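You operate a simulated robot arm through the tools that you are given. There is no shell and no other tool. Be economical: measure what you need, move in short steps, check, and stop when the job is done.

The job below is to be done with a simulated two-armed robot. You get a single attempt, and the scene is never put back.

TASK
Pull the green port cap out, turn the mounted tank upright, open the latch.
Fine: the cap goes on the blue-legged table before the purple pin is drawn; open the yellow latch only once the pin is back in. Where these are worked on the way, their far stop is far enough and under half their travel is too little: purple pin.

The check looks at the end state, three seconds after you hand in, the way a careful person would. Anything else that was tipped, shoved, dropped, spilled or broken makes it a failure. Lids that push on must go on centred and level and be pressed home; caps that screw on are set level and turned clockwise until they are tight.

THE ROBOT
Two 7-joint arms with two-finger parallel grippers on one trunk, on a base that drives. Base frame: it is fixed to the floor where the robot stands at the start and does not move with it; the origin is under the middle of the robot, x ahead of it, y to its left, z up; the surface under the hand at the start is at about z = 850. Units: mm, rad, N and s.
The left shoulder is at the start at [50, 209, 1146], the right one opposite. With the tool pointing down near the work surface each hand reaches from about 280 to 920 mm from the robot's upright axis, wherever it stands, measured 20 degrees to its own side. Places, roughly: mounted tank [700, 1000, 700]; purple pin [600, 1600, 700]; yellow latch [900, 800, 500]. Payload 4.4 kg a hand.
The tool frame of a hand sits at the grasp point between the pads (the TCP): z along the fingers, y along the line on which they close. The tips reach 23 mm beyond it. The gripper opens to 94 mm. The fingers are 38 mm wide and 10 mm thick; the gripper's body (54 by 96 mm) begins 39 mm behind the TCP.
Orientation is that of the tool frame in the base frame, as [roll, pitch, yaw] about the fixed x, y, z axes, in that order (R = Rz(yaw) Ry(pitch) Rx(roll)). With the fingers straight down and closing along the base's y, the tool's x points along the base's -x, its y along +y and its z along -z.

THE INTERFACE
- The arms move only by the tool drive_tool. It takes "left_moves", "right_moves" or both (then of equal length, played together; a hand with none holds still); each is a list of rows, each a list of 7 numbers: the opening, from 0 (shut) to 1 (fully open), then the shift along the base's x, y, z in mm, then the turn, a rotation vector about the base's x, y, z in rad. In form: [[hand, x, y, z, rx, ry, rz], ...]. A call has 1 to 12 rows; each row is the pose to reach, as a shift and turn from the pose commanded when the call began. Each row takes 0.2 s and may step no farther than 50 mm and 0.15 rad from the row before; otherwise, or with a gripper value out of range, the whole call is refused. Where a pose cannot be reached the arm comes as near as it can. A force on the tool above 80 N (or 10 N above the force at the start of the call, whichever is more), or a blocked arm, ends the call early, and 0.2 s more pass. Each finger travels about 108 mm/s and halts on what it meets, pressing with about 21 N; the grip force reading is that of the motor and also rises with nothing between the fingers. The clock runs only during rows and for 0.2 s after the last one: add rows that repeat a pose to give the fingers time. It gives the time, the measured TCP pose, the force on the tool (base axes), the opening and the grip force at its end, in the units of the frame above (readings bear some noise), with the torque about the TCP (base axes, N m) and any sound that the robot's microphone picked up.
- Cameras (640 x 400 px; columns grow to the right, rows downward): "scene" is now at [148.8, 38.4, 1316]; the picture's right is [0.42, -0.91, 0.00], its down [-0.53, -0.25, -0.81] and it looks along [0.73, 0.34, -0.59] (base axes); focal length 279 px, centre (320, 200). "left" rides on the left gripper at [86, -16, -75] in its tool frame; the picture's right is [0.18, 0.98, 0.00], its down [-0.58, 0.11, -0.81] and it looks along [-0.79, 0.15, 0.59] (tool axes); focal length 243 px, centre (320, 200). "right" rides on the right gripper at [86, 16, -75] in its tool frame; the picture's right is [-0.18, 0.98, 0.00], its down [-0.58, -0.11, -0.81] and it looks along [-0.79, -0.15, 0.59] (tool axes); focal length 243 px, centre (320, 200). There is no depth. A picture from a camera that has moved, and an enlarged one, comes with that camera's place and axes in the base frame and with its lens.
- camera(camera): a new picture of that camera. The clock stands still meanwhile.
- slide_trunk(by): slides the trunk up (or, below 0, down) by that many mm; the arms and the scene camera ride with it, the base frame stays. It gives what a move gives, with no picture.
- roll_base(legs): drives the robot by 1 to 6 legs, each [ahead, left, turn to the left] in mm, mm and rad, along the robot's own axes; the way and the turn of a leg run together, so that a leg with both is an arc; at most 1500 mm and 3.142 rad a leg. The arms and the cameras ride along, it lands a little off, and it stops where it bumps. It gives what a move gives.
- aim_head(pan, tilt): turns the head with the scene camera to pan (to the left, within 1.396 rad either way) and tilt (down, from -0.506 to 1.204), counted from straight ahead of the robot. It gives what a move gives.
- inspect(camera, box): a new picture of the part [left, top, right, bottom] of that camera's present view, enlarged. The clock stands still meanwhile.
- hand_in(): hands the job in; it is judged then, once.

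Work in short steps. Places have to be worked out from the pictures, the camera data and where the tool is seen: move nearer, look again, correct. Check each grasp and each placing, and mend what went wrong. You have 120 turns and 92 pictures in all, those below and enlarged ones among them. Open the grippers and draw the arms clear of the work before you hand the job in, unless the task says otherwise.

The tools are called after ">>>" as a command line: name --argument value ..., lists and objects as JSON in quotes. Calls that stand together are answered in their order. drive_tool: Moves the arms, as the interface text tells. Its arguments: {"type":"object","properties":{"left_moves":{"type":"array"},"right_moves":{"type":"array"}},"required":[]} The other tools are called the same way: slide_trunk (by) slides the trunk up or down; roll_base (legs) drives the base; aim_head (pan, tilt) turns the head that bears the scene camera; camera (camera) takes a picture; inspect (camera, box) takes an enlarged picture of a part of a camera's view; hand_in () hands the job in.

At the start:

```text
time: 0.0
left_tool_pos: [385.7, 560.0, 1079.8]
left_ee_rot: [3.14, 0.0, 3.142]
left_force: [0.0, 0.3, 0.6]
left_torque: [0.01, 0.01, -0.01]
left_gripper_width: 94.0
left_gripper_force: 0.0
right_tool_pos: [589.8, 1.1, 1092.8]
right_ee_rot: [3.141, -0.001, -3.141]
right_force: [-0.1, 0.5, 0.3]
right_torque: [0.02, 0.01, 0.01]
right_gripper_width: 93.8
right_gripper_force: 0.1
trunk travel left (down, up): [-225.0, 338.0]
robot x, y, heading: [0.8, -0.7, -0.001]
head pan, tilt: [0.435, 0.63]
```

scene: 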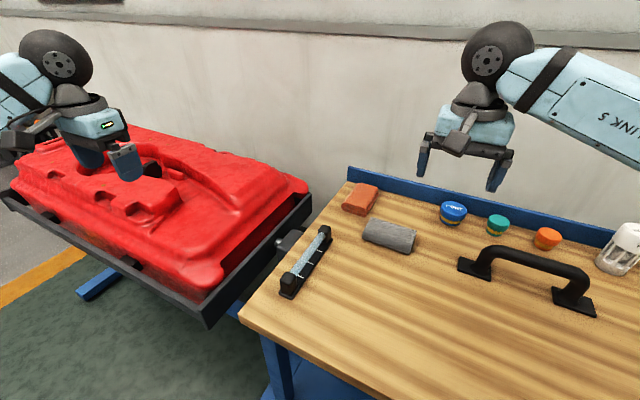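
right: 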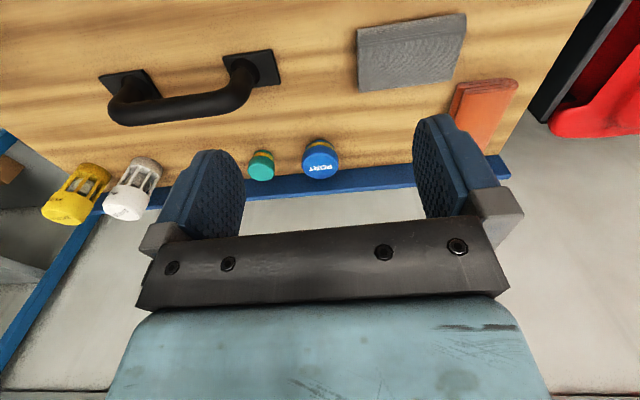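
left: 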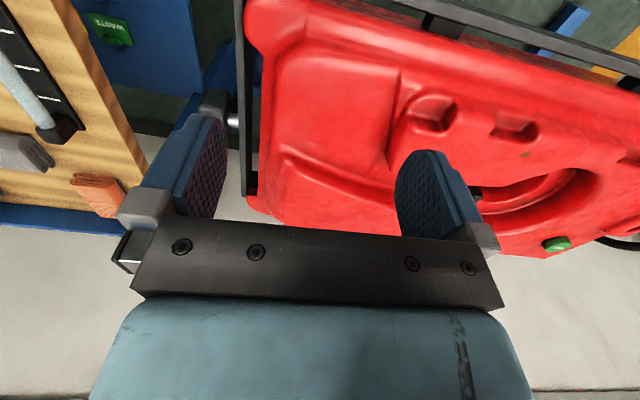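

The tank lies in a tilting frame left of the table, with a green cap visible in the left camera. I turn the head left to survey the tank.

>>> aim_head --pan 1.0 --tilt 0.6

>>> camera --camera "scene"

```text
time: 1.0
left_tool_pos: [386.1, 559.1, 1079.0]
left_ee_rot: [3.141, 0.0, 3.141]
left_force: [-0.5, -0.3, -0.1]
left_torque: [-0.02, 0.02, -0.03]
left_gripper_width: 93.8
left_gripper_force: 0.1
right_tool_pos: [589.6, 0.4, 1093.4]
right_ee_rot: [-3.141, -0.001, 3.14]
right_force: [-0.4, 0.2, 0.0]
right_torque: [-0.01, 0.01, -0.04]
right_gripper_width: 94.1
right_gripper_force: 0.1
trunk travel left (down, up): [-225.0, 338.0]
robot x, y, heading: [1.0, 0.3, -0.002]
head pan, tilt: [1.0, 0.6]
```

```text
88 pictures are left
camera scene: at [117.3, 75.9, 1318.7], right [0.84, -0.54, 0.0], down [-0.31, -0.48, -0.83], along [0.45, 0.69, -0.56], focal length 279 px, centre (320, 200)
```

scene: 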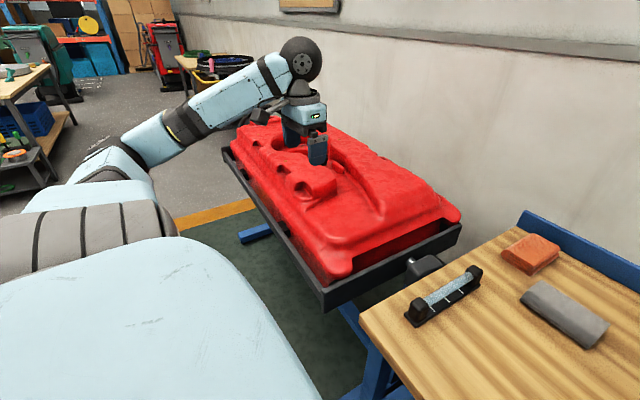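

The frame runs along y left of the table. I back away a bit and roll left to see the tank from its front, with the head aimed at it.

>>> roll_base --legs '[[-300, 0, 0], [0, 900, 0]]'

>>> aim_head --pan 0.0 --tilt 0.55

>>> camera --camera "scene"

```text
time: 10.9
left_tool_pos: [114.7, 1449.1, 1078.4]
left_ee_rot: [-3.141, 0.001, 3.111]
left_force: [0.5, 1.5, 0.2]
left_torque: [0.01, 0.0, -0.01]
left_gripper_width: 93.8
left_gripper_force: 0.0
right_tool_pos: [301.2, 885.1, 1091.6]
right_ee_rot: [-3.14, 0.0, 3.112]
right_force: [-0.2, 0.3, 0.0]
right_torque: [0.0, 0.03, 0.02]
right_gripper_width: 94.0
right_gripper_force: 0.1
trunk travel left (down, up): [-225.0, 338.0]
robot x, y, heading: [-290.5, 898.4, -0.03]
head pan, tilt: [1.0, 0.6]
```

```text
time: 12.2
left_tool_pos: [113.7, 1449.2, 1078.7]
left_ee_rot: [-3.14, 0.0, 3.11]
left_force: [-0.2, -0.1, 0.3]
left_torque: [0.02, 0.02, 0.02]
left_gripper_width: 94.0
left_gripper_force: 0.1
right_tool_pos: [299.8, 883.6, 1092.0]
right_ee_rot: [-3.141, 0.001, 3.111]
right_force: [-0.2, 0.4, -0.6]
right_torque: [0.0, 0.01, -0.01]
right_gripper_width: 94.2
right_gripper_force: 0.0
trunk travel left (down, up): [-225.0, 338.0]
robot x, y, heading: [-289.4, 900.6, -0.035]
head pan, tilt: [0.0, 0.55]
```

```text
87 pictures are left
camera scene: at [-129.9, 898.7, 1323.2], right [-0.03, -1.0, 0.0], down [-0.52, 0.02, -0.85], along [0.85, -0.03, -0.52], focal length 279 px, centre (320, 200)
```

scene: 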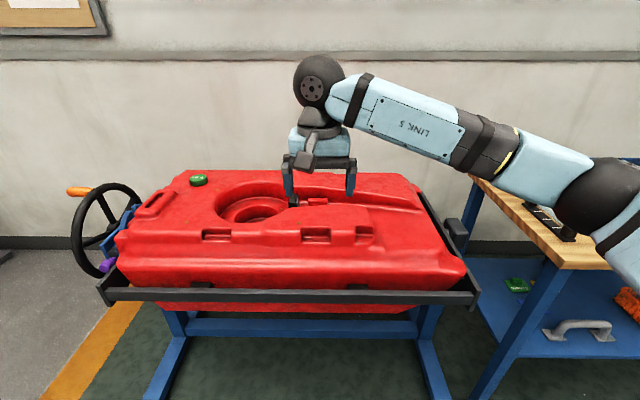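

Cap triangulates to about (795, 1313, 850); the handwheel with orange knob and the purple pin are at the left end. I zoom in on both.

>>> inspect --camera "scene" --box '[60, 150, 260, 300]'

>>> inspect --camera "scene" --box '[400, 150, 640, 330]'

```text
2.67 times, centred on (160, 225) of scene
camera zoom: at [-129.9, 898.7, 1323.2], right [-0.03, -1.0, 0.0], down [-0.52, 0.02, -0.85], along [0.85, -0.03, -0.52], focal length 744 px, centre (747, 133)
```

zoom: 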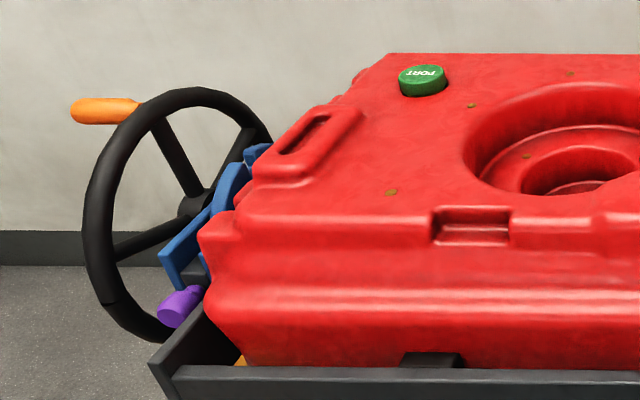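

```text
2.22 times, centred on (520, 240) of scene
camera zoom: at [-129.9, 898.7, 1323.2], right [-0.03, -1.0, 0.0], down [-0.52, 0.02, -0.85], along [0.85, -0.03, -0.52], focal length 620 px, centre (-124, 111)
```

zoom: 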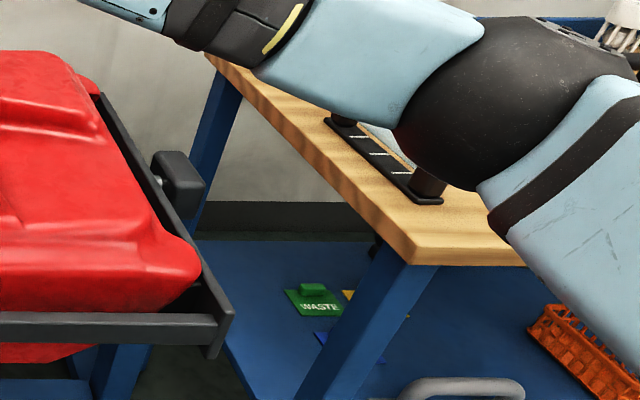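

I drive up to the tank's front, near x=0, y=1120, to put the left hand in reach of the cap.

>>> roll_base --legs '[[0, 230, 0.035], [280, 0, 0]]'

>>> camera --camera "left"

>>> camera --camera "right"

```text
time: 16.4
left_tool_pos: [380.3, 1689.5, 1079.5]
left_ee_rot: [3.141, 0.0, -3.138]
left_force: [0.5, -0.2, -0.1]
left_torque: [0.0, 0.03, 0.04]
left_gripper_width: 94.0
left_gripper_force: 0.0
right_tool_pos: [584.9, 1130.6, 1092.2]
right_ee_rot: [3.14, 0.0, -3.139]
right_force: [-0.3, 0.3, 0.7]
right_torque: [0.05, -0.01, -0.01]
right_gripper_width: 94.0
right_gripper_force: 0.0
trunk travel left (down, up): [-225.0, 338.0]
robot x, y, heading: [-6.6, 1127.4, 0.0]
head pan, tilt: [0.0, 0.55]
```

```text
84 pictures are left
camera left: at [293.2, 1673.0, 1153.7], right [-0.19, 0.98, 0.0], down [0.58, 0.11, 0.81], along [0.79, 0.15, -0.59], focal length 243 px, centre (320, 200)
```

left: 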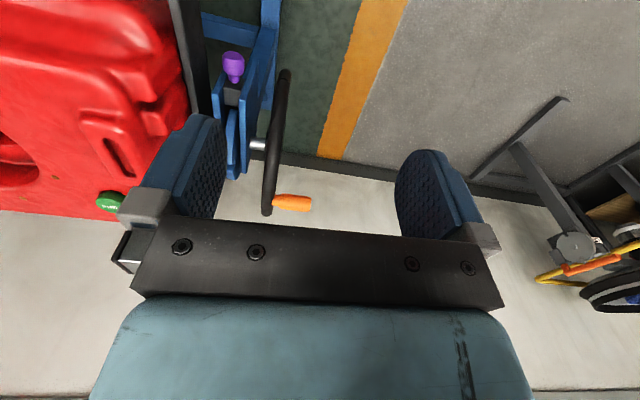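

```text
83 pictures are left
camera right: at [497.7, 1146.2, 1166.2], right [0.18, 0.98, 0.0], down [0.58, -0.11, 0.81], along [0.79, -0.15, -0.59], focal length 243 px, centre (320, 200)
```

right: 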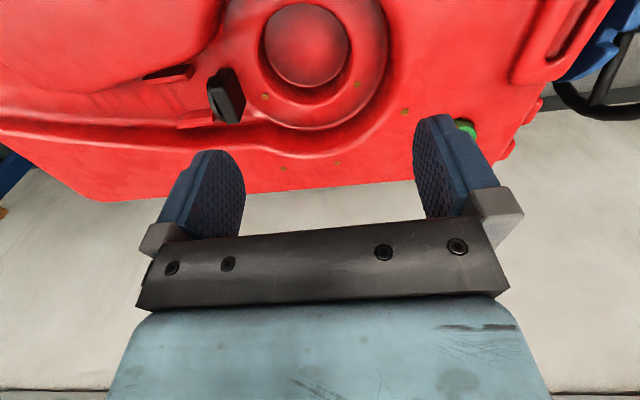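

The cap is about 66 mm wide and reachable; the knob is at about (719, 1693, 850), hub near (720, 700), pin knob near (538, 1553, 685). I bring the left hand above the cap and move the right hand aside.

>>> drive_tool --left_moves '[[1, 34, -31, 0, 0, 0, 0], [1, 68, -62, 0, 0, 0, 0], [1, 102, -93, 0, 0, 0, 0], [1, 136, -124, 0, 0, 0, 0], [1, 170, -155, 0, 0, 0, 0], [1, 204, -186, 0, 0, 0, 0], [1, 238, -217, 0, 0, 0, 0], [1, 272, -248, 0, 0, 0, 0], [1, 306, -279, -10, 0, 0, 0], [1, 340, -310, -20, 0, 0, 0], [1, 374, -341, -30, 0, 0, 0], [1, 408, -372, -40, 0, 0, 0]]' --right_moves '[[1, -20, -20, 0, 0, 0, 0], [1, -40, -40, 0, 0, 0, 0], [1, -60, -60, 0, 0, 0, 0], [1, -80, -80, 0, 0, 0, 0], [1, -100, -100, 0, 0, 0, 0], [1, -120, -120, 0, 0, 0, 0], [1, -140, -140, 0, 0, 0, 0], [1, -160, -160, 0, 0, 0, 0], [1, -180, -180, 0, 0, 0, 0], [1, -200, -200, 0, 0, 0, 0], [1, -200, -200, 0, 0, 0, 0], [1, -200, -200, 0, 0, 0, 0]]'

>>> camera --camera "left"

>>> camera --camera "scene"

```text
time: 18.9
left_tool_pos: [695.7, 1394.5, 1060.6]
left_ee_rot: [3.14, -0.001, -3.139]
left_force: [1.2, -0.2, 0.1]
left_torque: [-0.02, 0.01, -0.01]
left_gripper_width: 94.1
left_gripper_force: 0.0
left hand out of reach, approached as far as the arm can: row 10, 11, 12
right_tool_pos: [383.4, 931.1, 1092.7]
right_ee_rot: [3.141, 0.0, -3.141]
right_force: [0.0, -0.5, 0.7]
right_torque: [-0.02, -0.03, -0.01]
right_gripper_width: 93.8
right_gripper_force: 0.0
trunk travel left (down, up): [-225.0, 338.0]
robot x, y, heading: [-0.1, 1128.1, 0.001]
head pan, tilt: [0.0, 0.55]
```

```text
82 pictures are left
camera left: at [609.0, 1378.3, 1134.9], right [-0.19, 0.98, 0.0], down [0.58, 0.11, 0.81], along [0.79, 0.15, -0.59], focal length 243 px, centre (320, 200)
```

left: 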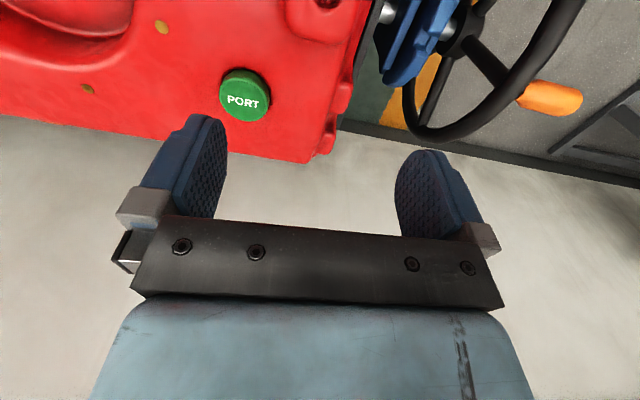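

```text
81 pictures are left
camera scene: at [153.4, 1130.3, 1323.2], right [0.0, -1.0, 0.0], down [-0.52, 0.0, -0.85], along [0.85, 0.0, -0.52], focal length 279 px, centre (320, 200)
```

scene: 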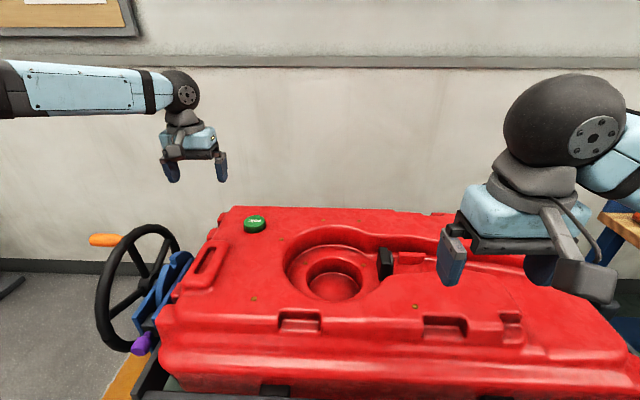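

The arm is at its reach limit up here. The frame rail stands about 430 ahead versus 333 for the table edge earlier, so I roll 80 ahead, keeping clear.

>>> roll_base --legs '[[80, 0, 0]]'

>>> drive_tool --left_moves '[[1, 5, -25, -25, 0, 0, 0], [1, 10, -50, -50, 0, 0, 0], [1, 15, -77, -75, 0, 0, 0], [1, 15, -77, -100, 0, 0, 0], [1, 15, -77, -100, 0, 0, 0]]'

>>> camera --camera "left"

```text
time: 20.0
left_tool_pos: [774.9, 1395.0, 1060.1]
left_ee_rot: [-3.14, 0.0, -3.139]
left_force: [-0.1, -1.0, 0.3]
left_torque: [0.02, 0.02, -0.02]
left_gripper_width: 94.1
left_gripper_force: 0.0
right_tool_pos: [462.2, 929.5, 1091.7]
right_ee_rot: [-3.141, 0.0, -3.139]
right_force: [0.6, 0.5, -1.2]
right_torque: [-0.06, 0.02, 0.01]
right_gripper_width: 94.0
right_gripper_force: 0.1
trunk travel left (down, up): [-225.0, 338.0]
robot x, y, heading: [74.9, 1125.8, 0.002]
head pan, tilt: [0.0, 0.55]
```

```text
time: 21.2
left_tool_pos: [731.8, 1369.3, 989.6]
left_ee_rot: [-3.14, 0.003, -3.14]
left_force: [-0.1, 0.2, -1.5]
left_torque: [-0.04, 0.0, 0.0]
left_gripper_width: 93.8
left_gripper_force: 0.0
left hand out of reach, approached as far as the arm can: row 1, 2, 3, 4, 5
right_tool_pos: [462.4, 930.4, 1093.0]
right_ee_rot: [3.141, 0.001, -3.14]
right_force: [0.0, 0.1, 0.1]
right_torque: [0.04, 0.0, -0.02]
right_gripper_width: 94.1
right_gripper_force: 0.0
trunk travel left (down, up): [-225.0, 338.0]
robot x, y, heading: [72.7, 1127.0, 0.005]
head pan, tilt: [0.0, 0.55]
```

```text
80 pictures are left
camera left: at [645.5, 1355.0, 1064.4], right [-0.19, 0.98, 0.0], down [0.58, 0.11, 0.81], along [0.79, 0.15, -0.59], focal length 243 px, centre (320, 200)
```

left: 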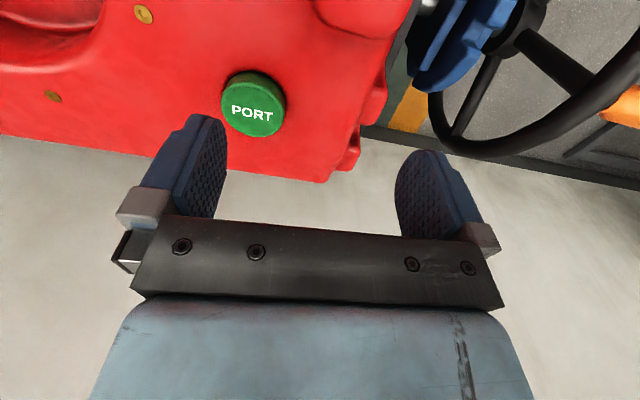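

The command base was the unreached pose, so I overshot the command; I shift back so the target becomes about (792, 1317, 960) and see what it reads.

>>> drive_tool --left_moves '[[1, -30, 25, 7, 0, 0, 0], [1, -60, 50, 14, 0, 0, 0], [1, -91, 77, 20, 0, 0, 0], [1, -91, 77, 20, 0, 0, 0]]'

```text
time: 22.2
left_tool_pos: [640.9, 1449.2, 1010.0]
left_ee_rot: [-3.14, -0.002, -3.14]
left_force: [-0.3, 0.0, 0.0]
left_torque: [0.01, 0.0, 0.03]
left_gripper_width: 93.9
left_gripper_force: 0.1
right_tool_pos: [463.7, 929.9, 1092.7]
right_ee_rot: [-3.14, 0.001, -3.139]
right_force: [0.1, -0.3, -0.5]
right_torque: [-0.01, -0.01, 0.02]
right_gripper_width: 94.0
right_gripper_force: 0.2
trunk travel left (down, up): [-225.0, 338.0]
robot x, y, heading: [76.7, 1132.1, 0.003]
head pan, tilt: [0.0, 0.55]
```

Commands clip to the measured pose. The arm seems to run into a joint limit on that path; I bring the hand inward first at short radius, then extend straight ahead while lowering.

>>> drive_tool --left_moves '[[1, -40, -25, -5, 0, 0, 0], [1, -70, -60, -10, 0, 0, 0], [1, -70, -100, -15, 0, 0, 0], [1, -50, -132, -20, 0, 0, 0], [1, -10, -132, -30, 0, 0, 0], [1, 35, -132, -40, 0, 0, 0], [1, 80, -132, -50, 0, 0, 0], [1, 120, -132, -60, 0, 0, 0], [1, 152, -132, -70, 0, 0, 0], [1, 152, -132, -70, 0, 0, 0]]'

>>> camera --camera "scene"

```text
time: 24.4
left_tool_pos: [729.0, 1375.1, 974.2]
left_ee_rot: [-3.138, 0.002, -3.14]
left_force: [0.3, 0.2, 0.3]
left_torque: [0.0, 0.05, 0.0]
left_gripper_width: 94.3
left_gripper_force: 0.1
left hand out of reach, approached as far as the arm can: row 6, 7, 8, 9, 10
right_tool_pos: [462.7, 930.3, 1095.0]
right_ee_rot: [-3.141, 0.002, -3.14]
right_force: [-0.7, 0.2, -0.2]
right_torque: [0.04, 0.0, 0.01]
right_gripper_width: 93.8
right_gripper_force: 0.0
trunk travel left (down, up): [-225.0, 338.0]
robot x, y, heading: [70.2, 1133.0, 0.001]
head pan, tilt: [0.0, 0.55]
```

```text
79 pictures are left
camera scene: at [232.4, 1130.6, 1323.2], right [0.0, -1.0, 0.0], down [-0.52, 0.0, -0.85], along [0.85, 0.0, -0.52], focal length 279 px, centre (320, 200)
```

scene: 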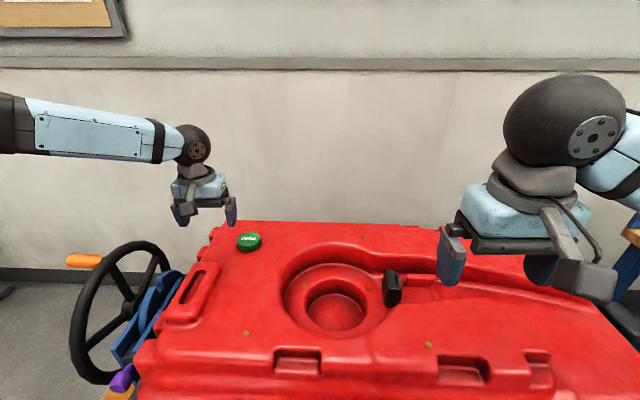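

The elbow is far out to the left, so likely the last wrist joint limits. The cap is round, so I turn the hand +0.75 rad about z while pulling back, then extend again.

>>> drive_tool --left_moves '[[1, -20, 0, 10, 0, 0, 0.15], [1, -40, 0, 10, 0, 0, 0.3], [1, -60, 0, 10, 0, 0, 0.45], [1, -60, -20, 10, 0, 0, 0.6], [1, -60, -40, 10, 0, 0, 0.75], [1, -30, -58, 0, 0, 0, 0.75], [1, 10, -58, -10, 0, 0, 0.75], [1, 40, -58, -20, 0, 0, 0.75], [1, 66, -58, -30, 0, 0, 0.75], [1, 66, -58, -30, 0, 0, 0.75]]'

```text
time: 26.6
left_tool_pos: [725.0, 1368.1, 976.9]
left_ee_rot: [-3.139, 0.0, -2.39]
left_force: [0.1, -0.2, 0.6]
left_torque: [0.0, 0.0, -0.03]
left_gripper_width: 94.0
left_gripper_force: 0.0
left hand out of reach, approached as far as the arm can: row 6, 7, 8, 9, 10
right_tool_pos: [463.1, 929.9, 1092.6]
right_ee_rot: [3.141, 0.001, -3.141]
right_force: [-0.8, 0.2, -0.8]
right_torque: [-0.01, 0.04, 0.04]
right_gripper_width: 93.9
right_gripper_force: 0.2
trunk travel left (down, up): [-225.0, 338.0]
robot x, y, heading: [71.8, 1130.2, 0.003]
head pan, tilt: [0.0, 0.55]
```

All stops lie on a ray 20 degrees to the left of the robot, so the inward swing looks limited rather than the distance. I shift the robot 170 to the right so the cap sits further to its left.

>>> roll_base --legs '[[0, -170, 0]]'

>>> drive_tool --left_moves '[[1, 10, 30, 0, 0, 0, 0], [1, 20, 60, 0, 0, 0, 0], [1, 30, 90, 0, 0, 0, 0], [1, 45, 115, 0, 0, 0, 0], [1, 60, 120, -10, 0, 0, 0], [1, 70, 120, -20, 0, 0, 0], [1, 70, 120, -20, 0, 0, 0]]'

>>> camera --camera "left"

```text
time: 28.7
left_tool_pos: [725.4, 1199.9, 976.3]
left_ee_rot: [-3.14, 0.001, -2.39]
left_force: [-0.2, -0.3, -0.1]
left_torque: [0.0, -0.01, 0.03]
left_gripper_width: 94.0
left_gripper_force: 0.0
right_tool_pos: [462.2, 760.7, 1094.1]
right_ee_rot: [3.14, 0.001, -3.14]
right_force: [0.2, -0.1, -0.1]
right_torque: [0.01, -0.04, 0.01]
right_gripper_width: 94.2
right_gripper_force: 0.0
trunk travel left (down, up): [-225.0, 338.0]
robot x, y, heading: [75.2, 960.1, -0.001]
head pan, tilt: [0.0, 0.55]
```

```text
time: 30.3
left_tool_pos: [795.2, 1320.6, 957.4]
left_ee_rot: [-3.139, 0.001, -2.39]
left_force: [-0.1, -0.3, 0.0]
left_torque: [0.01, 0.01, -0.01]
left_gripper_width: 93.9
left_gripper_force: 0.1
right_tool_pos: [463.3, 761.5, 1093.3]
right_ee_rot: [-3.14, 0.0, -3.141]
right_force: [-0.7, -0.2, -0.1]
right_torque: [-0.06, -0.05, -0.03]
right_gripper_width: 93.8
right_gripper_force: 0.1
trunk travel left (down, up): [-225.0, 338.0]
robot x, y, heading: [76.7, 958.0, 0.003]
head pan, tilt: [0.0, 0.55]
```

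```text
78 pictures are left
camera left: at [741.7, 1249.8, 1031.3], right [-0.81, 0.59, 0.0], down [0.35, 0.48, 0.81], along [0.48, 0.65, -0.59], focal length 243 px, centre (320, 200)
```

left: 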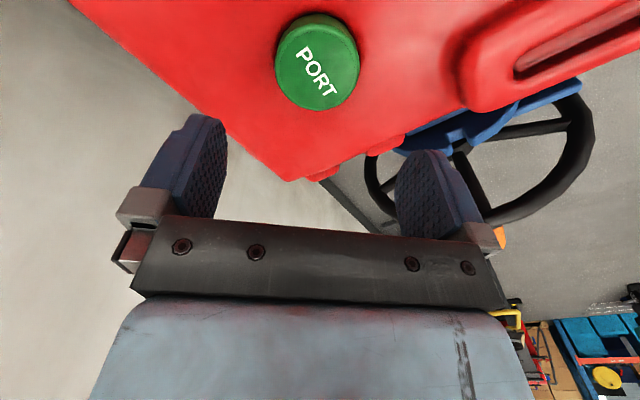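

The hand is above the cap: its ray gives about (790, 1315) at z 855. I descend to z≈895 and check.

>>> drive_tool --left_moves '[[1, -3, -3, -30, 0, 0, 0], [1, -5, -5, -60, 0, 0, 0], [1, -5, -5, -60, 0, 0, 0]]'

>>> camera --camera "left"

```text
time: 31.1
left_tool_pos: [771.1, 1322.6, 908.2]
left_ee_rot: [-3.141, 0.001, -2.39]
left_force: [0.3, -0.2, -0.2]
left_torque: [0.01, 0.0, 0.0]
left_gripper_width: 93.7
left_gripper_force: 0.0
left hand out of reach, approached as far as the arm can: row 1, 2, 3
right_tool_pos: [463.7, 761.0, 1092.7]
right_ee_rot: [-3.141, 0.001, -3.14]
right_force: [0.5, 0.3, 0.6]
right_torque: [0.02, 0.0, -0.02]
right_gripper_width: 94.1
right_gripper_force: 0.1
trunk travel left (down, up): [-225.0, 338.0]
robot x, y, heading: [74.9, 958.6, -0.001]
head pan, tilt: [0.0, 0.55]
```

```text
77 pictures are left
camera left: at [718.3, 1252.7, 983.6], right [-0.81, 0.59, 0.0], down [0.35, 0.48, 0.81], along [0.48, 0.65, -0.59], focal length 243 px, centre (320, 200)
```

left: 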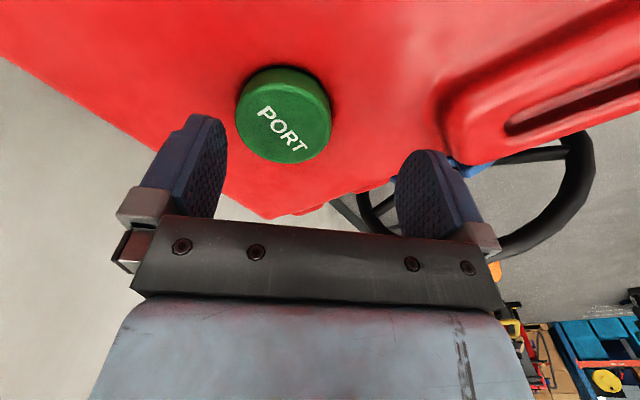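

Cap top triangulates to about (787, 1310, 865). The arm reaches less when low, so I set it at (787, 1310, ~958) and lower the trunk instead.

>>> drive_tool --left_moves '[[1, 5, -4, 25, 0, 0, 0], [1, 16, -13, 50, 0, 0, 0], [1, 16, -13, 50, 0, 0, 0]]'

>>> slide_trunk --by -55

>>> camera --camera "left"

```text
time: 31.9
left_tool_pos: [786.2, 1311.5, 958.9]
left_ee_rot: [-3.139, 0.0, -2.39]
left_force: [1.0, -0.4, 0.1]
left_torque: [0.01, 0.02, 0.02]
left_gripper_width: 93.9
left_gripper_force: 0.1
right_tool_pos: [463.0, 761.6, 1094.6]
right_ee_rot: [3.142, 0.0, -3.141]
right_force: [0.2, -0.6, 0.2]
right_torque: [-0.01, 0.0, -0.01]
right_gripper_width: 94.3
right_gripper_force: 0.0
trunk travel left (down, up): [-225.0, 338.0]
robot x, y, heading: [72.0, 959.5, 0.006]
head pan, tilt: [0.0, 0.55]
```

```text
time: 32.9
left_tool_pos: [785.8, 1311.4, 904.9]
left_ee_rot: [3.141, 0.001, -2.391]
left_force: [-1.0, -0.3, 0.3]
left_torque: [0.01, -0.01, -0.01]
left_gripper_width: 93.9
left_gripper_force: 0.0
right_tool_pos: [463.4, 762.5, 1038.7]
right_ee_rot: [-3.141, 0.001, -3.138]
right_force: [0.0, -0.1, 0.2]
right_torque: [0.03, -0.01, 0.01]
right_gripper_width: 93.9
right_gripper_force: 0.1
trunk travel left (down, up): [-170.0, 393.0]
robot x, y, heading: [75.6, 957.2, -0.003]
head pan, tilt: [0.0, 0.55]
```

```text
76 pictures are left
camera left: at [733.0, 1240.5, 978.5], right [-0.81, 0.59, 0.0], down [0.35, 0.48, 0.81], along [0.48, 0.65, -0.59], focal length 243 px, centre (320, 200)
```

left: 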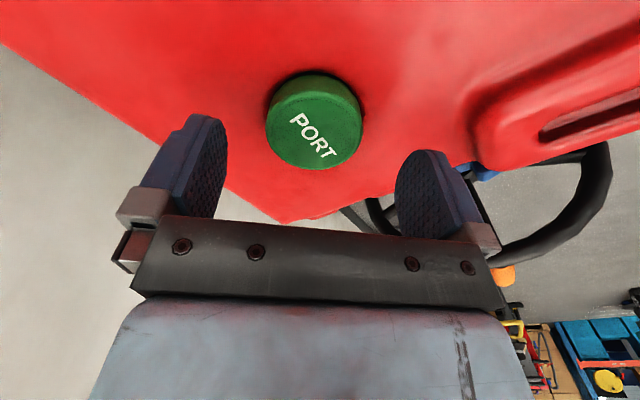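

Centred within a few mm. I lower the trunk 37 more, then close.

>>> slide_trunk --by -37

>>> drive_tool --left_moves '[[0.85, -2, -3, 0, 0, 0, 0], [0.6, -2, -3, 0, 0, 0, 0], [0.3, -2, -3, 0, 0, 0, 0], [0.3, -2, -3, 0, 0, 0, 0], [0.3, -2, -3, 0, 0, 0, 0]]'

>>> camera --camera "left"

```text
time: 33.7
left_tool_pos: [785.5, 1310.5, 868.4]
left_ee_rot: [-3.138, -0.002, -2.39]
left_force: [-0.4, -0.7, -0.3]
left_torque: [0.03, -0.02, 0.0]
left_gripper_width: 94.1
left_gripper_force: 0.0
right_tool_pos: [462.5, 762.6, 1001.9]
right_ee_rot: [-3.141, 0.0, -3.139]
right_force: [0.1, 0.2, 0.3]
right_torque: [0.01, 0.03, -0.04]
right_gripper_width: 93.9
right_gripper_force: 0.1
trunk travel left (down, up): [-133.0, 430.0]
robot x, y, heading: [74.4, 958.8, 0.012]
head pan, tilt: [0.0, 0.55]
```

```text
time: 34.9
left_tool_pos: [785.0, 1307.3, 867.0]
left_ee_rot: [-3.139, 0.002, -2.391]
left_force: [7.3, -4.1, 2.8]
left_torque: [-0.1, -0.25, -0.13]
left_gripper_width: 58.3
left_gripper_force: 20.9
right_tool_pos: [463.8, 760.8, 1000.7]
right_ee_rot: [3.142, 0.0, -3.139]
right_force: [-0.2, 0.5, -0.4]
right_torque: [0.03, -0.01, 0.01]
right_gripper_width: 94.3
right_gripper_force: 0.0
trunk travel left (down, up): [-133.0, 430.0]
robot x, y, heading: [71.0, 957.1, 0.003]
head pan, tilt: [0.0, 0.55]
```

```text
75 pictures are left
camera left: at [731.6, 1237.2, 941.1], right [-0.81, 0.59, 0.0], down [0.35, 0.48, 0.81], along [0.48, 0.65, -0.59], focal length 243 px, centre (320, 200)
```

left: 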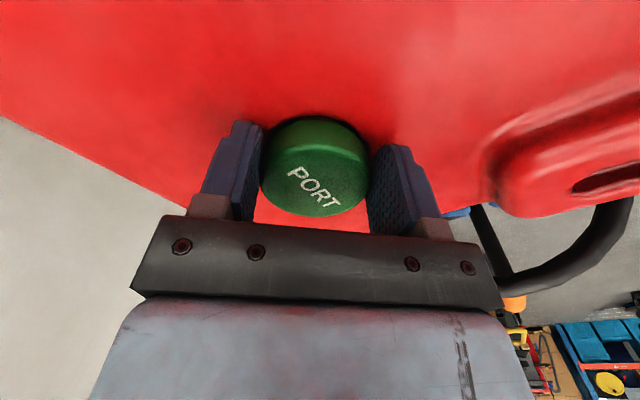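

Cap gripped at 58 mm. I pull straight up in small steps.

>>> drive_tool --left_moves '[[0.3, 0, 0, 8, 0, 0, 0], [0.3, 0, 0, 16, 0, 0, 0], [0.3, 0, 0, 26, 0, 0, 0], [0.3, 0, 0, 38, 0, 0, 0], [0.3, 0, 0, 50, 0, 0, 0], [0.3, 0, 0, 50, 0, 0, 0]]'

>>> camera --camera "left"

```text
time: 36.3
left_tool_pos: [784.9, 1307.5, 916.5]
left_ee_rot: [-3.139, -0.001, -2.388]
left_force: [-0.1, 0.0, 0.2]
left_torque: [-0.02, 0.0, 0.0]
left_gripper_width: 58.2
left_gripper_force: 21.0
right_tool_pos: [463.7, 762.2, 1000.6]
right_ee_rot: [-3.141, -0.001, -3.138]
right_force: [0.3, 0.2, -0.1]
right_torque: [-0.01, 0.01, -0.02]
right_gripper_width: 94.0
right_gripper_force: 0.0
trunk travel left (down, up): [-133.0, 430.0]
robot x, y, heading: [73.6, 963.7, 0.002]
head pan, tilt: [0.0, 0.55]
```

```text
74 pictures are left
camera left: at [732.2, 1237.3, 991.0], right [-0.81, 0.59, 0.0], down [0.35, 0.48, 0.81], along [0.48, 0.65, -0.59], focal length 243 px, centre (320, 200)
```

left: 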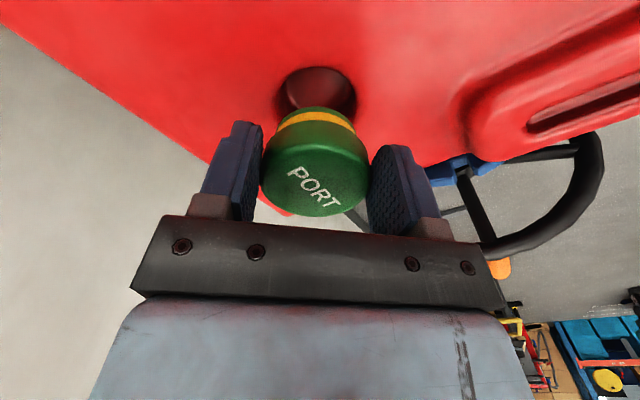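

The cap is out cleanly with its plug. I raise the trunk, back off, and drive right to the front of the wooden blue-legged table.

>>> slide_trunk --by 150

>>> roll_base --legs '[[-225, 0, 0], [0, -1190, 0], [150, 0, 0]]'

>>> aim_head --pan 0.3 --tilt 0.9

>>> camera --camera "scene"

```text
time: 38.0
left_tool_pos: [784.7, 1307.4, 1066.1]
left_ee_rot: [-3.14, 0.0, -2.39]
left_force: [-1.4, 0.4, -1.1]
left_torque: [0.01, -0.02, -0.02]
left_gripper_width: 58.3
left_gripper_force: 21.5
right_tool_pos: [463.5, 762.4, 1152.0]
right_ee_rot: [-3.141, 0.0, -3.141]
right_force: [0.2, -0.3, 1.0]
right_torque: [0.0, 0.0, 0.04]
right_gripper_width: 94.0
right_gripper_force: 0.0
trunk travel left (down, up): [-283.0, 280.0]
robot x, y, heading: [75.0, 961.6, -0.002]
head pan, tilt: [0.0, 0.55]
```

```text
time: 51.3
left_tool_pos: [710.4, 127.9, 1064.5]
left_ee_rot: [-3.142, -0.001, -2.368]
left_force: [-0.4, 0.3, 0.7]
left_torque: [-0.01, -0.06, 0.03]
left_gripper_width: 58.3
left_gripper_force: 20.7
right_tool_pos: [400.2, -424.2, 1152.0]
right_ee_rot: [3.141, 0.0, -3.119]
right_force: [0.5, -0.1, -0.1]
right_torque: [0.0, -0.02, -0.01]
right_gripper_width: 94.2
right_gripper_force: 0.1
trunk travel left (down, up): [-283.0, 280.0]
robot x, y, heading: [8.4, -233.6, 0.026]
head pan, tilt: [0.0, 0.55]
stopped in leg 3: the robot was blocked; the commanded pose is now the measured one
```

```text
time: 52.1
left_tool_pos: [710.4, 128.3, 1064.9]
left_ee_rot: [-3.14, 0.0, -2.369]
left_force: [0.3, 0.9, 0.2]
left_torque: [0.02, 0.05, -0.01]
left_gripper_width: 58.5
left_gripper_force: 20.9
right_tool_pos: [401.3, -423.1, 1151.6]
right_ee_rot: [3.14, 0.001, -3.12]
right_force: [-0.1, 0.5, -0.4]
right_torque: [0.0, -0.01, 0.02]
right_gripper_width: 93.9
right_gripper_force: 0.0
trunk travel left (down, up): [-283.0, 280.0]
robot x, y, heading: [7.5, -234.2, 0.023]
head pan, tilt: [0.3, 0.901]
```

```text
73 pictures are left
camera scene: at [148.3, -206.8, 1351.9], right [0.32, -0.95, 0.0], down [-0.74, -0.25, -0.62], along [0.59, 0.2, -0.78], focal length 279 px, centre (320, 200)
```

scene: 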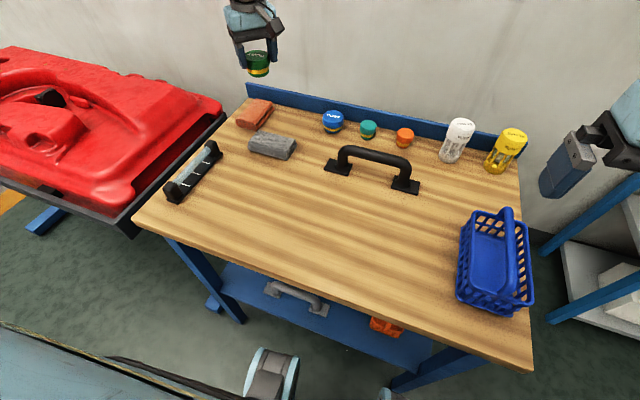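

The base touched the table's front, so I back 20 off. A free spot is near (465, 20) on the table; I bring the cap above it.

>>> roll_base --legs '[[-20, 0, 0]]'

>>> drive_tool --left_moves '[[0.3, -35, -14, 0, 0, 0, 0], [0.3, -70, -28, 0, 0, 0, 0], [0.3, -105, -42, 0, 0, 0, 0], [0.3, -140, -56, -15, 0, 0, 0], [0.3, -175, -70, -40, 0, 0, 0], [0.3, -205, -84, -65, 0, 0, 0], [0.3, -225, -98, -90, 0, 0, 0], [0.3, -225, -98, -120, 0, 0, 0], [0.3, -225, -98, -130, 0, 0, 0]]'

>>> camera --camera "left"

>>> camera --camera "scene"

```text
time: 52.9
left_tool_pos: [692.5, 127.6, 1065.2]
left_ee_rot: [3.141, 0.001, -2.369]
left_force: [0.4, 0.3, 0.0]
left_torque: [-0.03, 0.0, 0.0]
left_gripper_width: 58.3
left_gripper_force: 20.8
right_tool_pos: [380.5, -425.0, 1150.6]
right_ee_rot: [-3.141, 0.0, -3.118]
right_force: [-0.6, -0.3, -0.4]
right_torque: [0.01, 0.03, 0.02]
right_gripper_width: 94.1
right_gripper_force: 0.0
trunk travel left (down, up): [-283.0, 280.0]
robot x, y, heading: [-11.3, -234.8, 0.023]
head pan, tilt: [0.3, 0.901]
```

```text
time: 54.9
left_tool_pos: [465.3, 29.3, 934.9]
left_ee_rot: [-3.139, 0.0, -2.37]
left_force: [0.5, 0.2, -0.3]
left_torque: [-0.01, 0.02, -0.01]
left_gripper_width: 58.2
left_gripper_force: 21.2
right_tool_pos: [381.6, -424.8, 1151.4]
right_ee_rot: [-3.141, -0.001, -3.119]
right_force: [-0.4, 0.4, 0.0]
right_torque: [0.01, 0.0, 0.01]
right_gripper_width: 93.9
right_gripper_force: 0.0
trunk travel left (down, up): [-283.0, 280.0]
robot x, y, heading: [-12.4, -235.6, 0.019]
head pan, tilt: [0.3, 0.901]
```

```text
72 pictures are left
camera left: at [415.4, -41.9, 1009.7], right [-0.82, 0.58, 0.0], down [0.34, 0.48, 0.81], along [0.46, 0.66, -0.59], focal length 243 px, centre (320, 200)
```

left: 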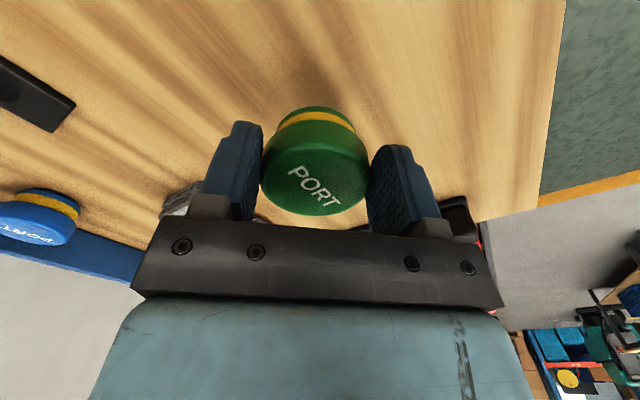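

```text
71 pictures are left
camera scene: at [128.5, -207.4, 1351.9], right [0.32, -0.95, 0.0], down [-0.74, -0.25, -0.62], along [0.59, 0.2, -0.78], focal length 279 px, centre (320, 200)
```

scene: 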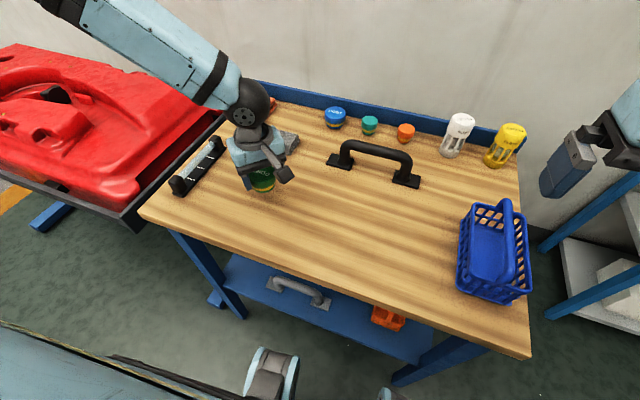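

I lower 28 toward the table, then creep down for contact.

>>> drive_tool --left_moves '[[0.3, 0, 0, -15, 0, 0, 0], [0.3, 0, 0, -28, 0, 0, 0], [0.3, 0, 0, -28, 0, 0, 0]]'

>>> inspect --camera "scene" --box '[200, 130, 340, 220]'

```text
time: 55.7
left_tool_pos: [465.6, 30.6, 908.4]
left_ee_rot: [3.141, 0.001, -2.369]
left_force: [-0.8, 0.1, -0.6]
left_torque: [0.03, 0.04, 0.0]
left_gripper_width: 58.2
left_gripper_force: 20.9
right_tool_pos: [381.7, -425.5, 1151.0]
right_ee_rot: [-3.141, 0.0, -3.118]
right_force: [0.5, -0.3, -0.9]
right_torque: [0.03, -0.01, 0.01]
right_gripper_width: 94.2
right_gripper_force: 0.1
trunk travel left (down, up): [-283.0, 280.0]
robot x, y, heading: [-10.8, -233.7, 0.021]
head pan, tilt: [0.3, 0.901]
```

```text
4.44 times, centred on (270, 175) of scene
camera zoom: at [128.6, -207.3, 1351.9], right [0.32, -0.95, 0.0], down [-0.74, -0.25, -0.62], along [0.59, 0.2, -0.78], focal length 1240 px, centre (542, 311)
```

zoom: 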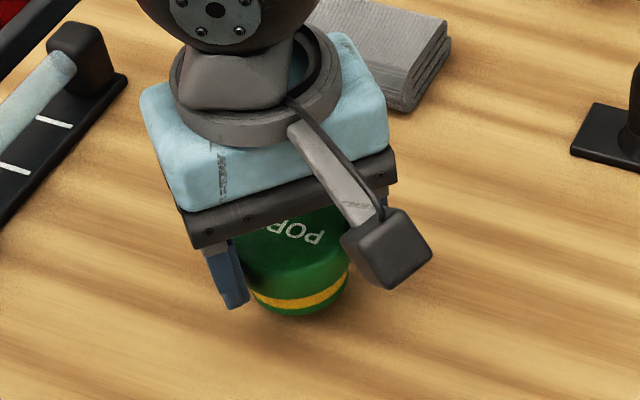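

Nearly down; I creep in small steps.

>>> drive_tool --left_moves '[[0.3, 0, 0, -4, 0, 0, 0], [0.3, 0, 0, -8, 0, 0, 0], [0.3, 0, 0, -11, 0, 0, 0], [0.3, 0, 0, -11, 0, 0, 0]]'

```text
time: 56.7
left_tool_pos: [467.3, 28.7, 897.4]
left_ee_rot: [3.141, 0.003, -2.369]
left_force: [2.6, 3.5, 11.8]
left_torque: [0.26, -0.21, -0.02]
left_gripper_width: 58.1
left_gripper_force: 21.0
right_tool_pos: [381.5, -424.8, 1149.9]
right_ee_rot: [-3.14, 0.001, -3.118]
right_force: [0.3, 0.2, 0.4]
right_torque: [0.04, -0.04, -0.01]
right_gripper_width: 94.1
right_gripper_force: 0.0
trunk travel left (down, up): [-283.0, 280.0]
robot x, y, heading: [-10.1, -236.3, 0.024]
head pan, tilt: [0.3, 0.901]
```

Contact at 12 N. I release and lift straight up.

>>> drive_tool --left_moves '[[0.5, 0, 0, 1, 0, 0, 0], [0.75, 0, 0, 1, 0, 0, 0], [1, 0, 0, 1, 0, 0, 0], [1, 0, 0, 1, 0, 0, 0], [1, 0, 0, 30, 0, 0, 0], [1, 0, 0, 75, 0, 0, 0], [1, 0, 0, 120, 0, 0, 0], [1, 0, 0, 165, 0, 0, 0]]'

>>> camera --camera "scene"

>>> camera --camera "left"

```text
time: 58.5
left_tool_pos: [465.9, 27.7, 1061.7]
left_ee_rot: [3.141, 0.0, -2.372]
left_force: [1.0, -0.4, 0.0]
left_torque: [0.02, -0.02, 0.0]
left_gripper_width: 94.0
left_gripper_force: 0.0
right_tool_pos: [381.1, -424.7, 1151.0]
right_ee_rot: [-3.142, 0.002, -3.119]
right_force: [-0.5, -0.3, 0.3]
right_torque: [-0.02, -0.02, -0.03]
right_gripper_width: 94.0
right_gripper_force: 0.0
trunk travel left (down, up): [-283.0, 280.0]
robot x, y, heading: [-13.0, -233.0, 0.016]
head pan, tilt: [0.3, 0.901]
```

```text
69 pictures are left
camera scene: at [127.5, -207.8, 1352.0], right [0.32, -0.95, 0.0], down [-0.74, -0.25, -0.62], along [0.59, 0.2, -0.78], focal length 279 px, centre (320, 200)
```

scene: 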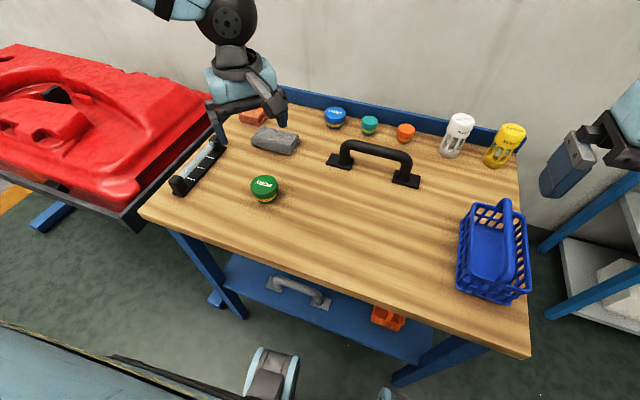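

```text
68 pictures are left
camera left: at [414.0, -43.8, 1137.5], right [-0.82, 0.58, 0.0], down [0.34, 0.48, 0.81], along [0.46, 0.66, -0.59], focal length 243 px, centre (320, 200)
```

left: 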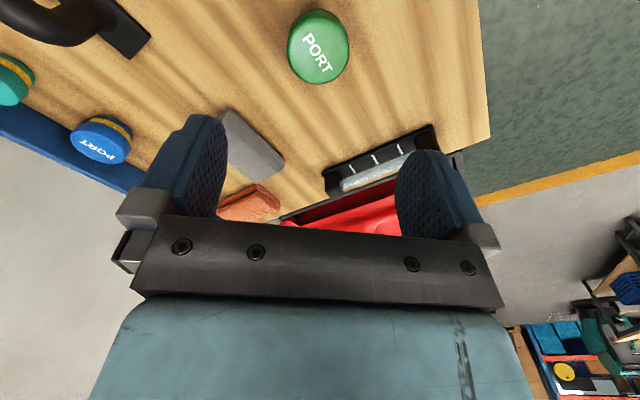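

The cap stands on the table. Now I drive back and left to face the handwheel and pin end.

>>> roll_base --legs '[[-250, 0, -0.018], [0, 1480, 0], [0, 350, 0]]'

>>> aim_head --pan 0.0 --tilt 0.7

>>> camera --camera "scene"

```text
time: 76.5
left_tool_pos: [189.7, 1878.2, 1062.2]
left_ee_rot: [-3.141, -0.001, -2.369]
left_force: [-0.8, -1.0, -0.6]
left_torque: [-0.01, 0.0, -0.01]
left_gripper_width: 94.0
left_gripper_force: 0.0
right_tool_pos: [104.3, 1424.3, 1151.1]
right_ee_rot: [-3.141, 0.0, -3.122]
right_force: [-0.4, -0.1, 1.0]
right_torque: [-0.03, 0.05, -0.02]
right_gripper_width: 94.2
right_gripper_force: 0.0
trunk travel left (down, up): [-283.0, 280.0]
robot x, y, heading: [-289.0, 1613.3, 0.02]
head pan, tilt: [0.3, 0.901]
```

```text
time: 77.3
left_tool_pos: [188.4, 1877.1, 1062.3]
left_ee_rot: [3.14, 0.0, -2.369]
left_force: [-0.7, -0.3, 0.0]
left_torque: [-0.01, -0.01, 0.02]
left_gripper_width: 93.9
left_gripper_force: 0.1
right_tool_pos: [104.3, 1424.8, 1150.8]
right_ee_rot: [3.14, -0.001, -3.119]
right_force: [0.2, 0.3, 0.0]
right_torque: [0.0, 0.02, 0.0]
right_gripper_width: 93.8
right_gripper_force: 0.0
trunk travel left (down, up): [-283.0, 280.0]
robot x, y, heading: [-290.9, 1616.1, 0.025]
head pan, tilt: [0.0, 0.7]
```

```text
67 pictures are left
camera scene: at [-134.9, 1620.0, 1368.0], right [0.02, -1.0, 0.0], down [-0.64, -0.01, -0.76], along [0.76, 0.02, -0.64], focal length 279 px, centre (320, 200)
```

scene: 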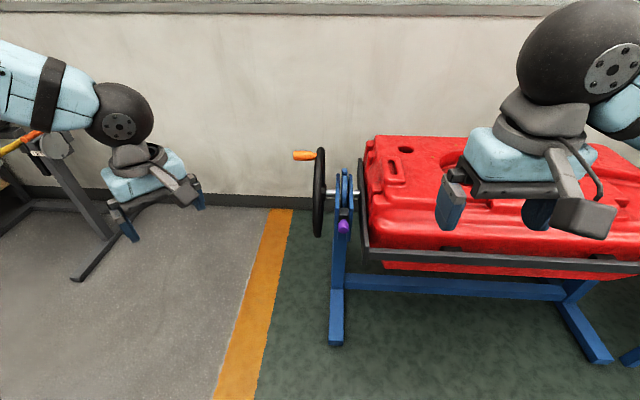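

>>> inspect --camera "scene" --box '[280, 130, 400, 260]'

```text
3.08 times, centred on (340, 195) of scene
camera zoom: at [-134.9, 1620.0, 1368.0], right [0.02, -1.0, 0.0], down [-0.64, -0.01, -0.76], along [0.76, 0.02, -0.64], focal length 858 px, centre (258, 215)
```

zoom: 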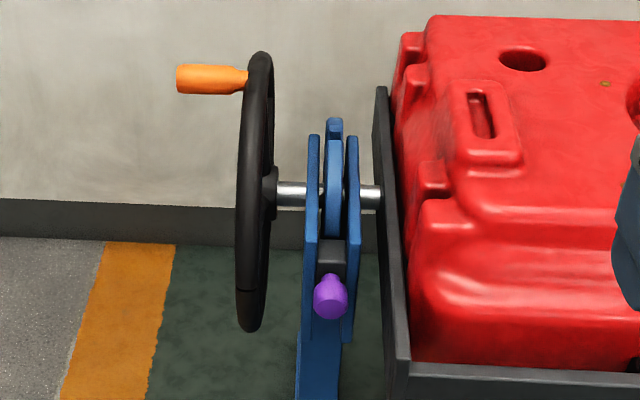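

I see the layout: shaft at about (726, 694), wheel plane y≈1640, knob on top at (719, 1693, 852), pin radial along -x with knob at (540, 1557, 685). In free space I reorient both hands: right to point ahead (fingers closing vertically), left to point right (-y).

>>> drive_tool --left_moves '[[1, 12, -4, -4, -0.124, -0.05, -0.05], [1, 25, -8, -8, -0.247, -0.1, -0.1], [1, 37, -12, -12, -0.371, -0.151, -0.151], [1, 50, -17, -17, -0.495, -0.201, -0.201], [1, 62, -21, -21, -0.618, -0.251, -0.251], [1, 75, -25, -25, -0.742, -0.301, -0.301], [1, 87, -29, -29, -0.866, -0.352, -0.352], [1, 100, -33, -33, -0.989, -0.402, -0.402], [1, 112, -37, -37, -1.113, -0.452, -0.452], [1, 125, -42, -42, -1.237, -0.502, -0.502], [1, 137, -46, -46, -1.36, -0.553, -0.553], [1, 150, -50, -50, -1.484, -0.603, -0.603]]' --right_moves '[[1, 10, 4, -10, 0.086, -0.086, -0.086], [1, 20, 8, -20, 0.172, -0.172, -0.172], [1, 30, 12, -30, 0.258, -0.258, -0.258], [1, 40, 17, -40, 0.345, -0.345, -0.345], [1, 50, 21, -50, 0.431, -0.431, -0.431], [1, 60, 25, -60, 0.517, -0.517, -0.517], [1, 70, 29, -70, 0.603, -0.603, -0.603], [1, 80, 33, -80, 0.69, -0.69, -0.69], [1, 90, 37, -90, 0.776, -0.776, -0.776], [1, 100, 42, -100, 0.862, -0.862, -0.862], [1, 110, 46, -110, 0.948, -0.948, -0.948], [1, 120, 50, -120, 1.034, -1.034, -1.034]]'

```text
time: 79.9
left_tool_pos: [238.5, 1861.6, 1099.5]
left_ee_rot: [-2.003, -0.109, -2.947]
left_force: [-0.4, 0.4, 0.8]
left_torque: [-0.02, 0.03, -0.02]
left_gripper_width: 93.9
left_gripper_force: 0.0
left hand out of reach, approached as far as the arm can: row 8, 9, 10, 11, 12
right_tool_pos: [203.0, 1445.9, 1059.8]
right_ee_rot: [2.071, 0.317, 2.075]
right_force: [-0.4, -0.6, -0.5]
right_torque: [0.02, -0.02, 0.01]
right_gripper_width: 94.0
right_gripper_force: 0.1
right hand out of reach, approached as far as the arm can: row 10, 11, 12
trunk travel left (down, up): [-283.0, 280.0]
robot x, y, heading: [-290.8, 1617.2, 0.025]
head pan, tilt: [0.0, 0.7]
```

Both stopped partway. I look at the arm configuration.

>>> camera --camera "scene"

```text
65 pictures are left
camera scene: at [-134.8, 1619.5, 1368.0], right [0.02, -1.0, 0.0], down [-0.64, -0.01, -0.76], along [0.76, 0.02, -0.64], focal length 279 px, centre (320, 200)
```

scene: 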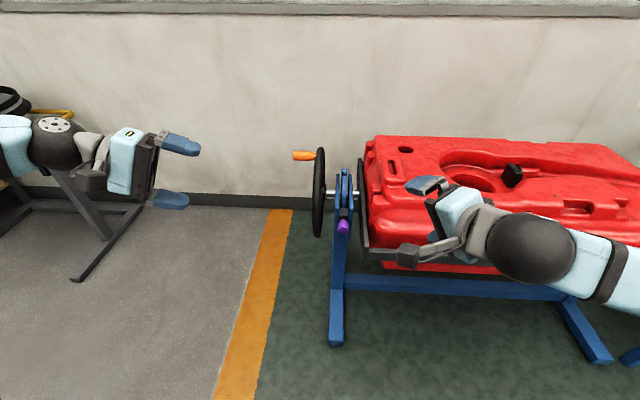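

The left hand needs to be more ahead, inward and lower, as at the real work place. I translate both hands first, then continue turning.

>>> drive_tool --left_moves '[[1, 20, -20, -25, 0, 0, 0], [1, 40, -40, -50, 0, 0, 0], [1, 60, -60, -75, 0, 0, 0], [1, 80, -80, -100, 0, 0, 0], [1, 100, -100, -125, 0, 0, 0], [1, 120, -120, -150, 0, 0, 0], [1, 140, -140, -175, 0, 0, 0], [1, 150, -150, -200, 0, 0, 0], [1, 150, -150, -200, 0, 0, 0]]' --right_moves '[[1, 10, 5, -25, 0, 0, 0], [1, 20, 10, -50, 0, 0, 0], [1, 30, 15, -75, 0, 0, 0], [1, 40, 20, -100, 0, 0, 0], [1, 50, 25, -125, 0, 0, 0], [1, 60, 30, -155, 0, 0, 0], [1, 70, 35, -190, 0, 0, 0], [1, 80, 40, -225, 0, 0, 0], [1, 80, 40, -250, 0, 0, 0]]'

```text
time: 81.9
left_tool_pos: [270.2, 1756.6, 1090.6]
left_ee_rot: [-2.08, -0.094, -2.911]
left_force: [0.3, 0.1, 0.0]
left_torque: [-0.03, 0.02, -0.02]
left_gripper_width: 93.9
left_gripper_force: 0.1
left hand out of reach, approached as far as the arm can: row 1, 2, 3, 4, 5, 6, 7, 8, 9
right_tool_pos: [209.7, 1423.1, 1041.4]
right_ee_rot: [2.072, 0.314, 2.079]
right_force: [0.2, -0.3, 0.0]
right_torque: [0.0, 0.02, 0.01]
right_gripper_width: 94.0
right_gripper_force: 0.1
right hand out of reach, approached as far as the arm can: row 1, 2, 3, 4, 5, 6, 7, 8, 9
trunk travel left (down, up): [-283.0, 280.0]
robot x, y, heading: [-288.8, 1616.8, 0.018]
head pan, tilt: [0.0, 0.7]
```

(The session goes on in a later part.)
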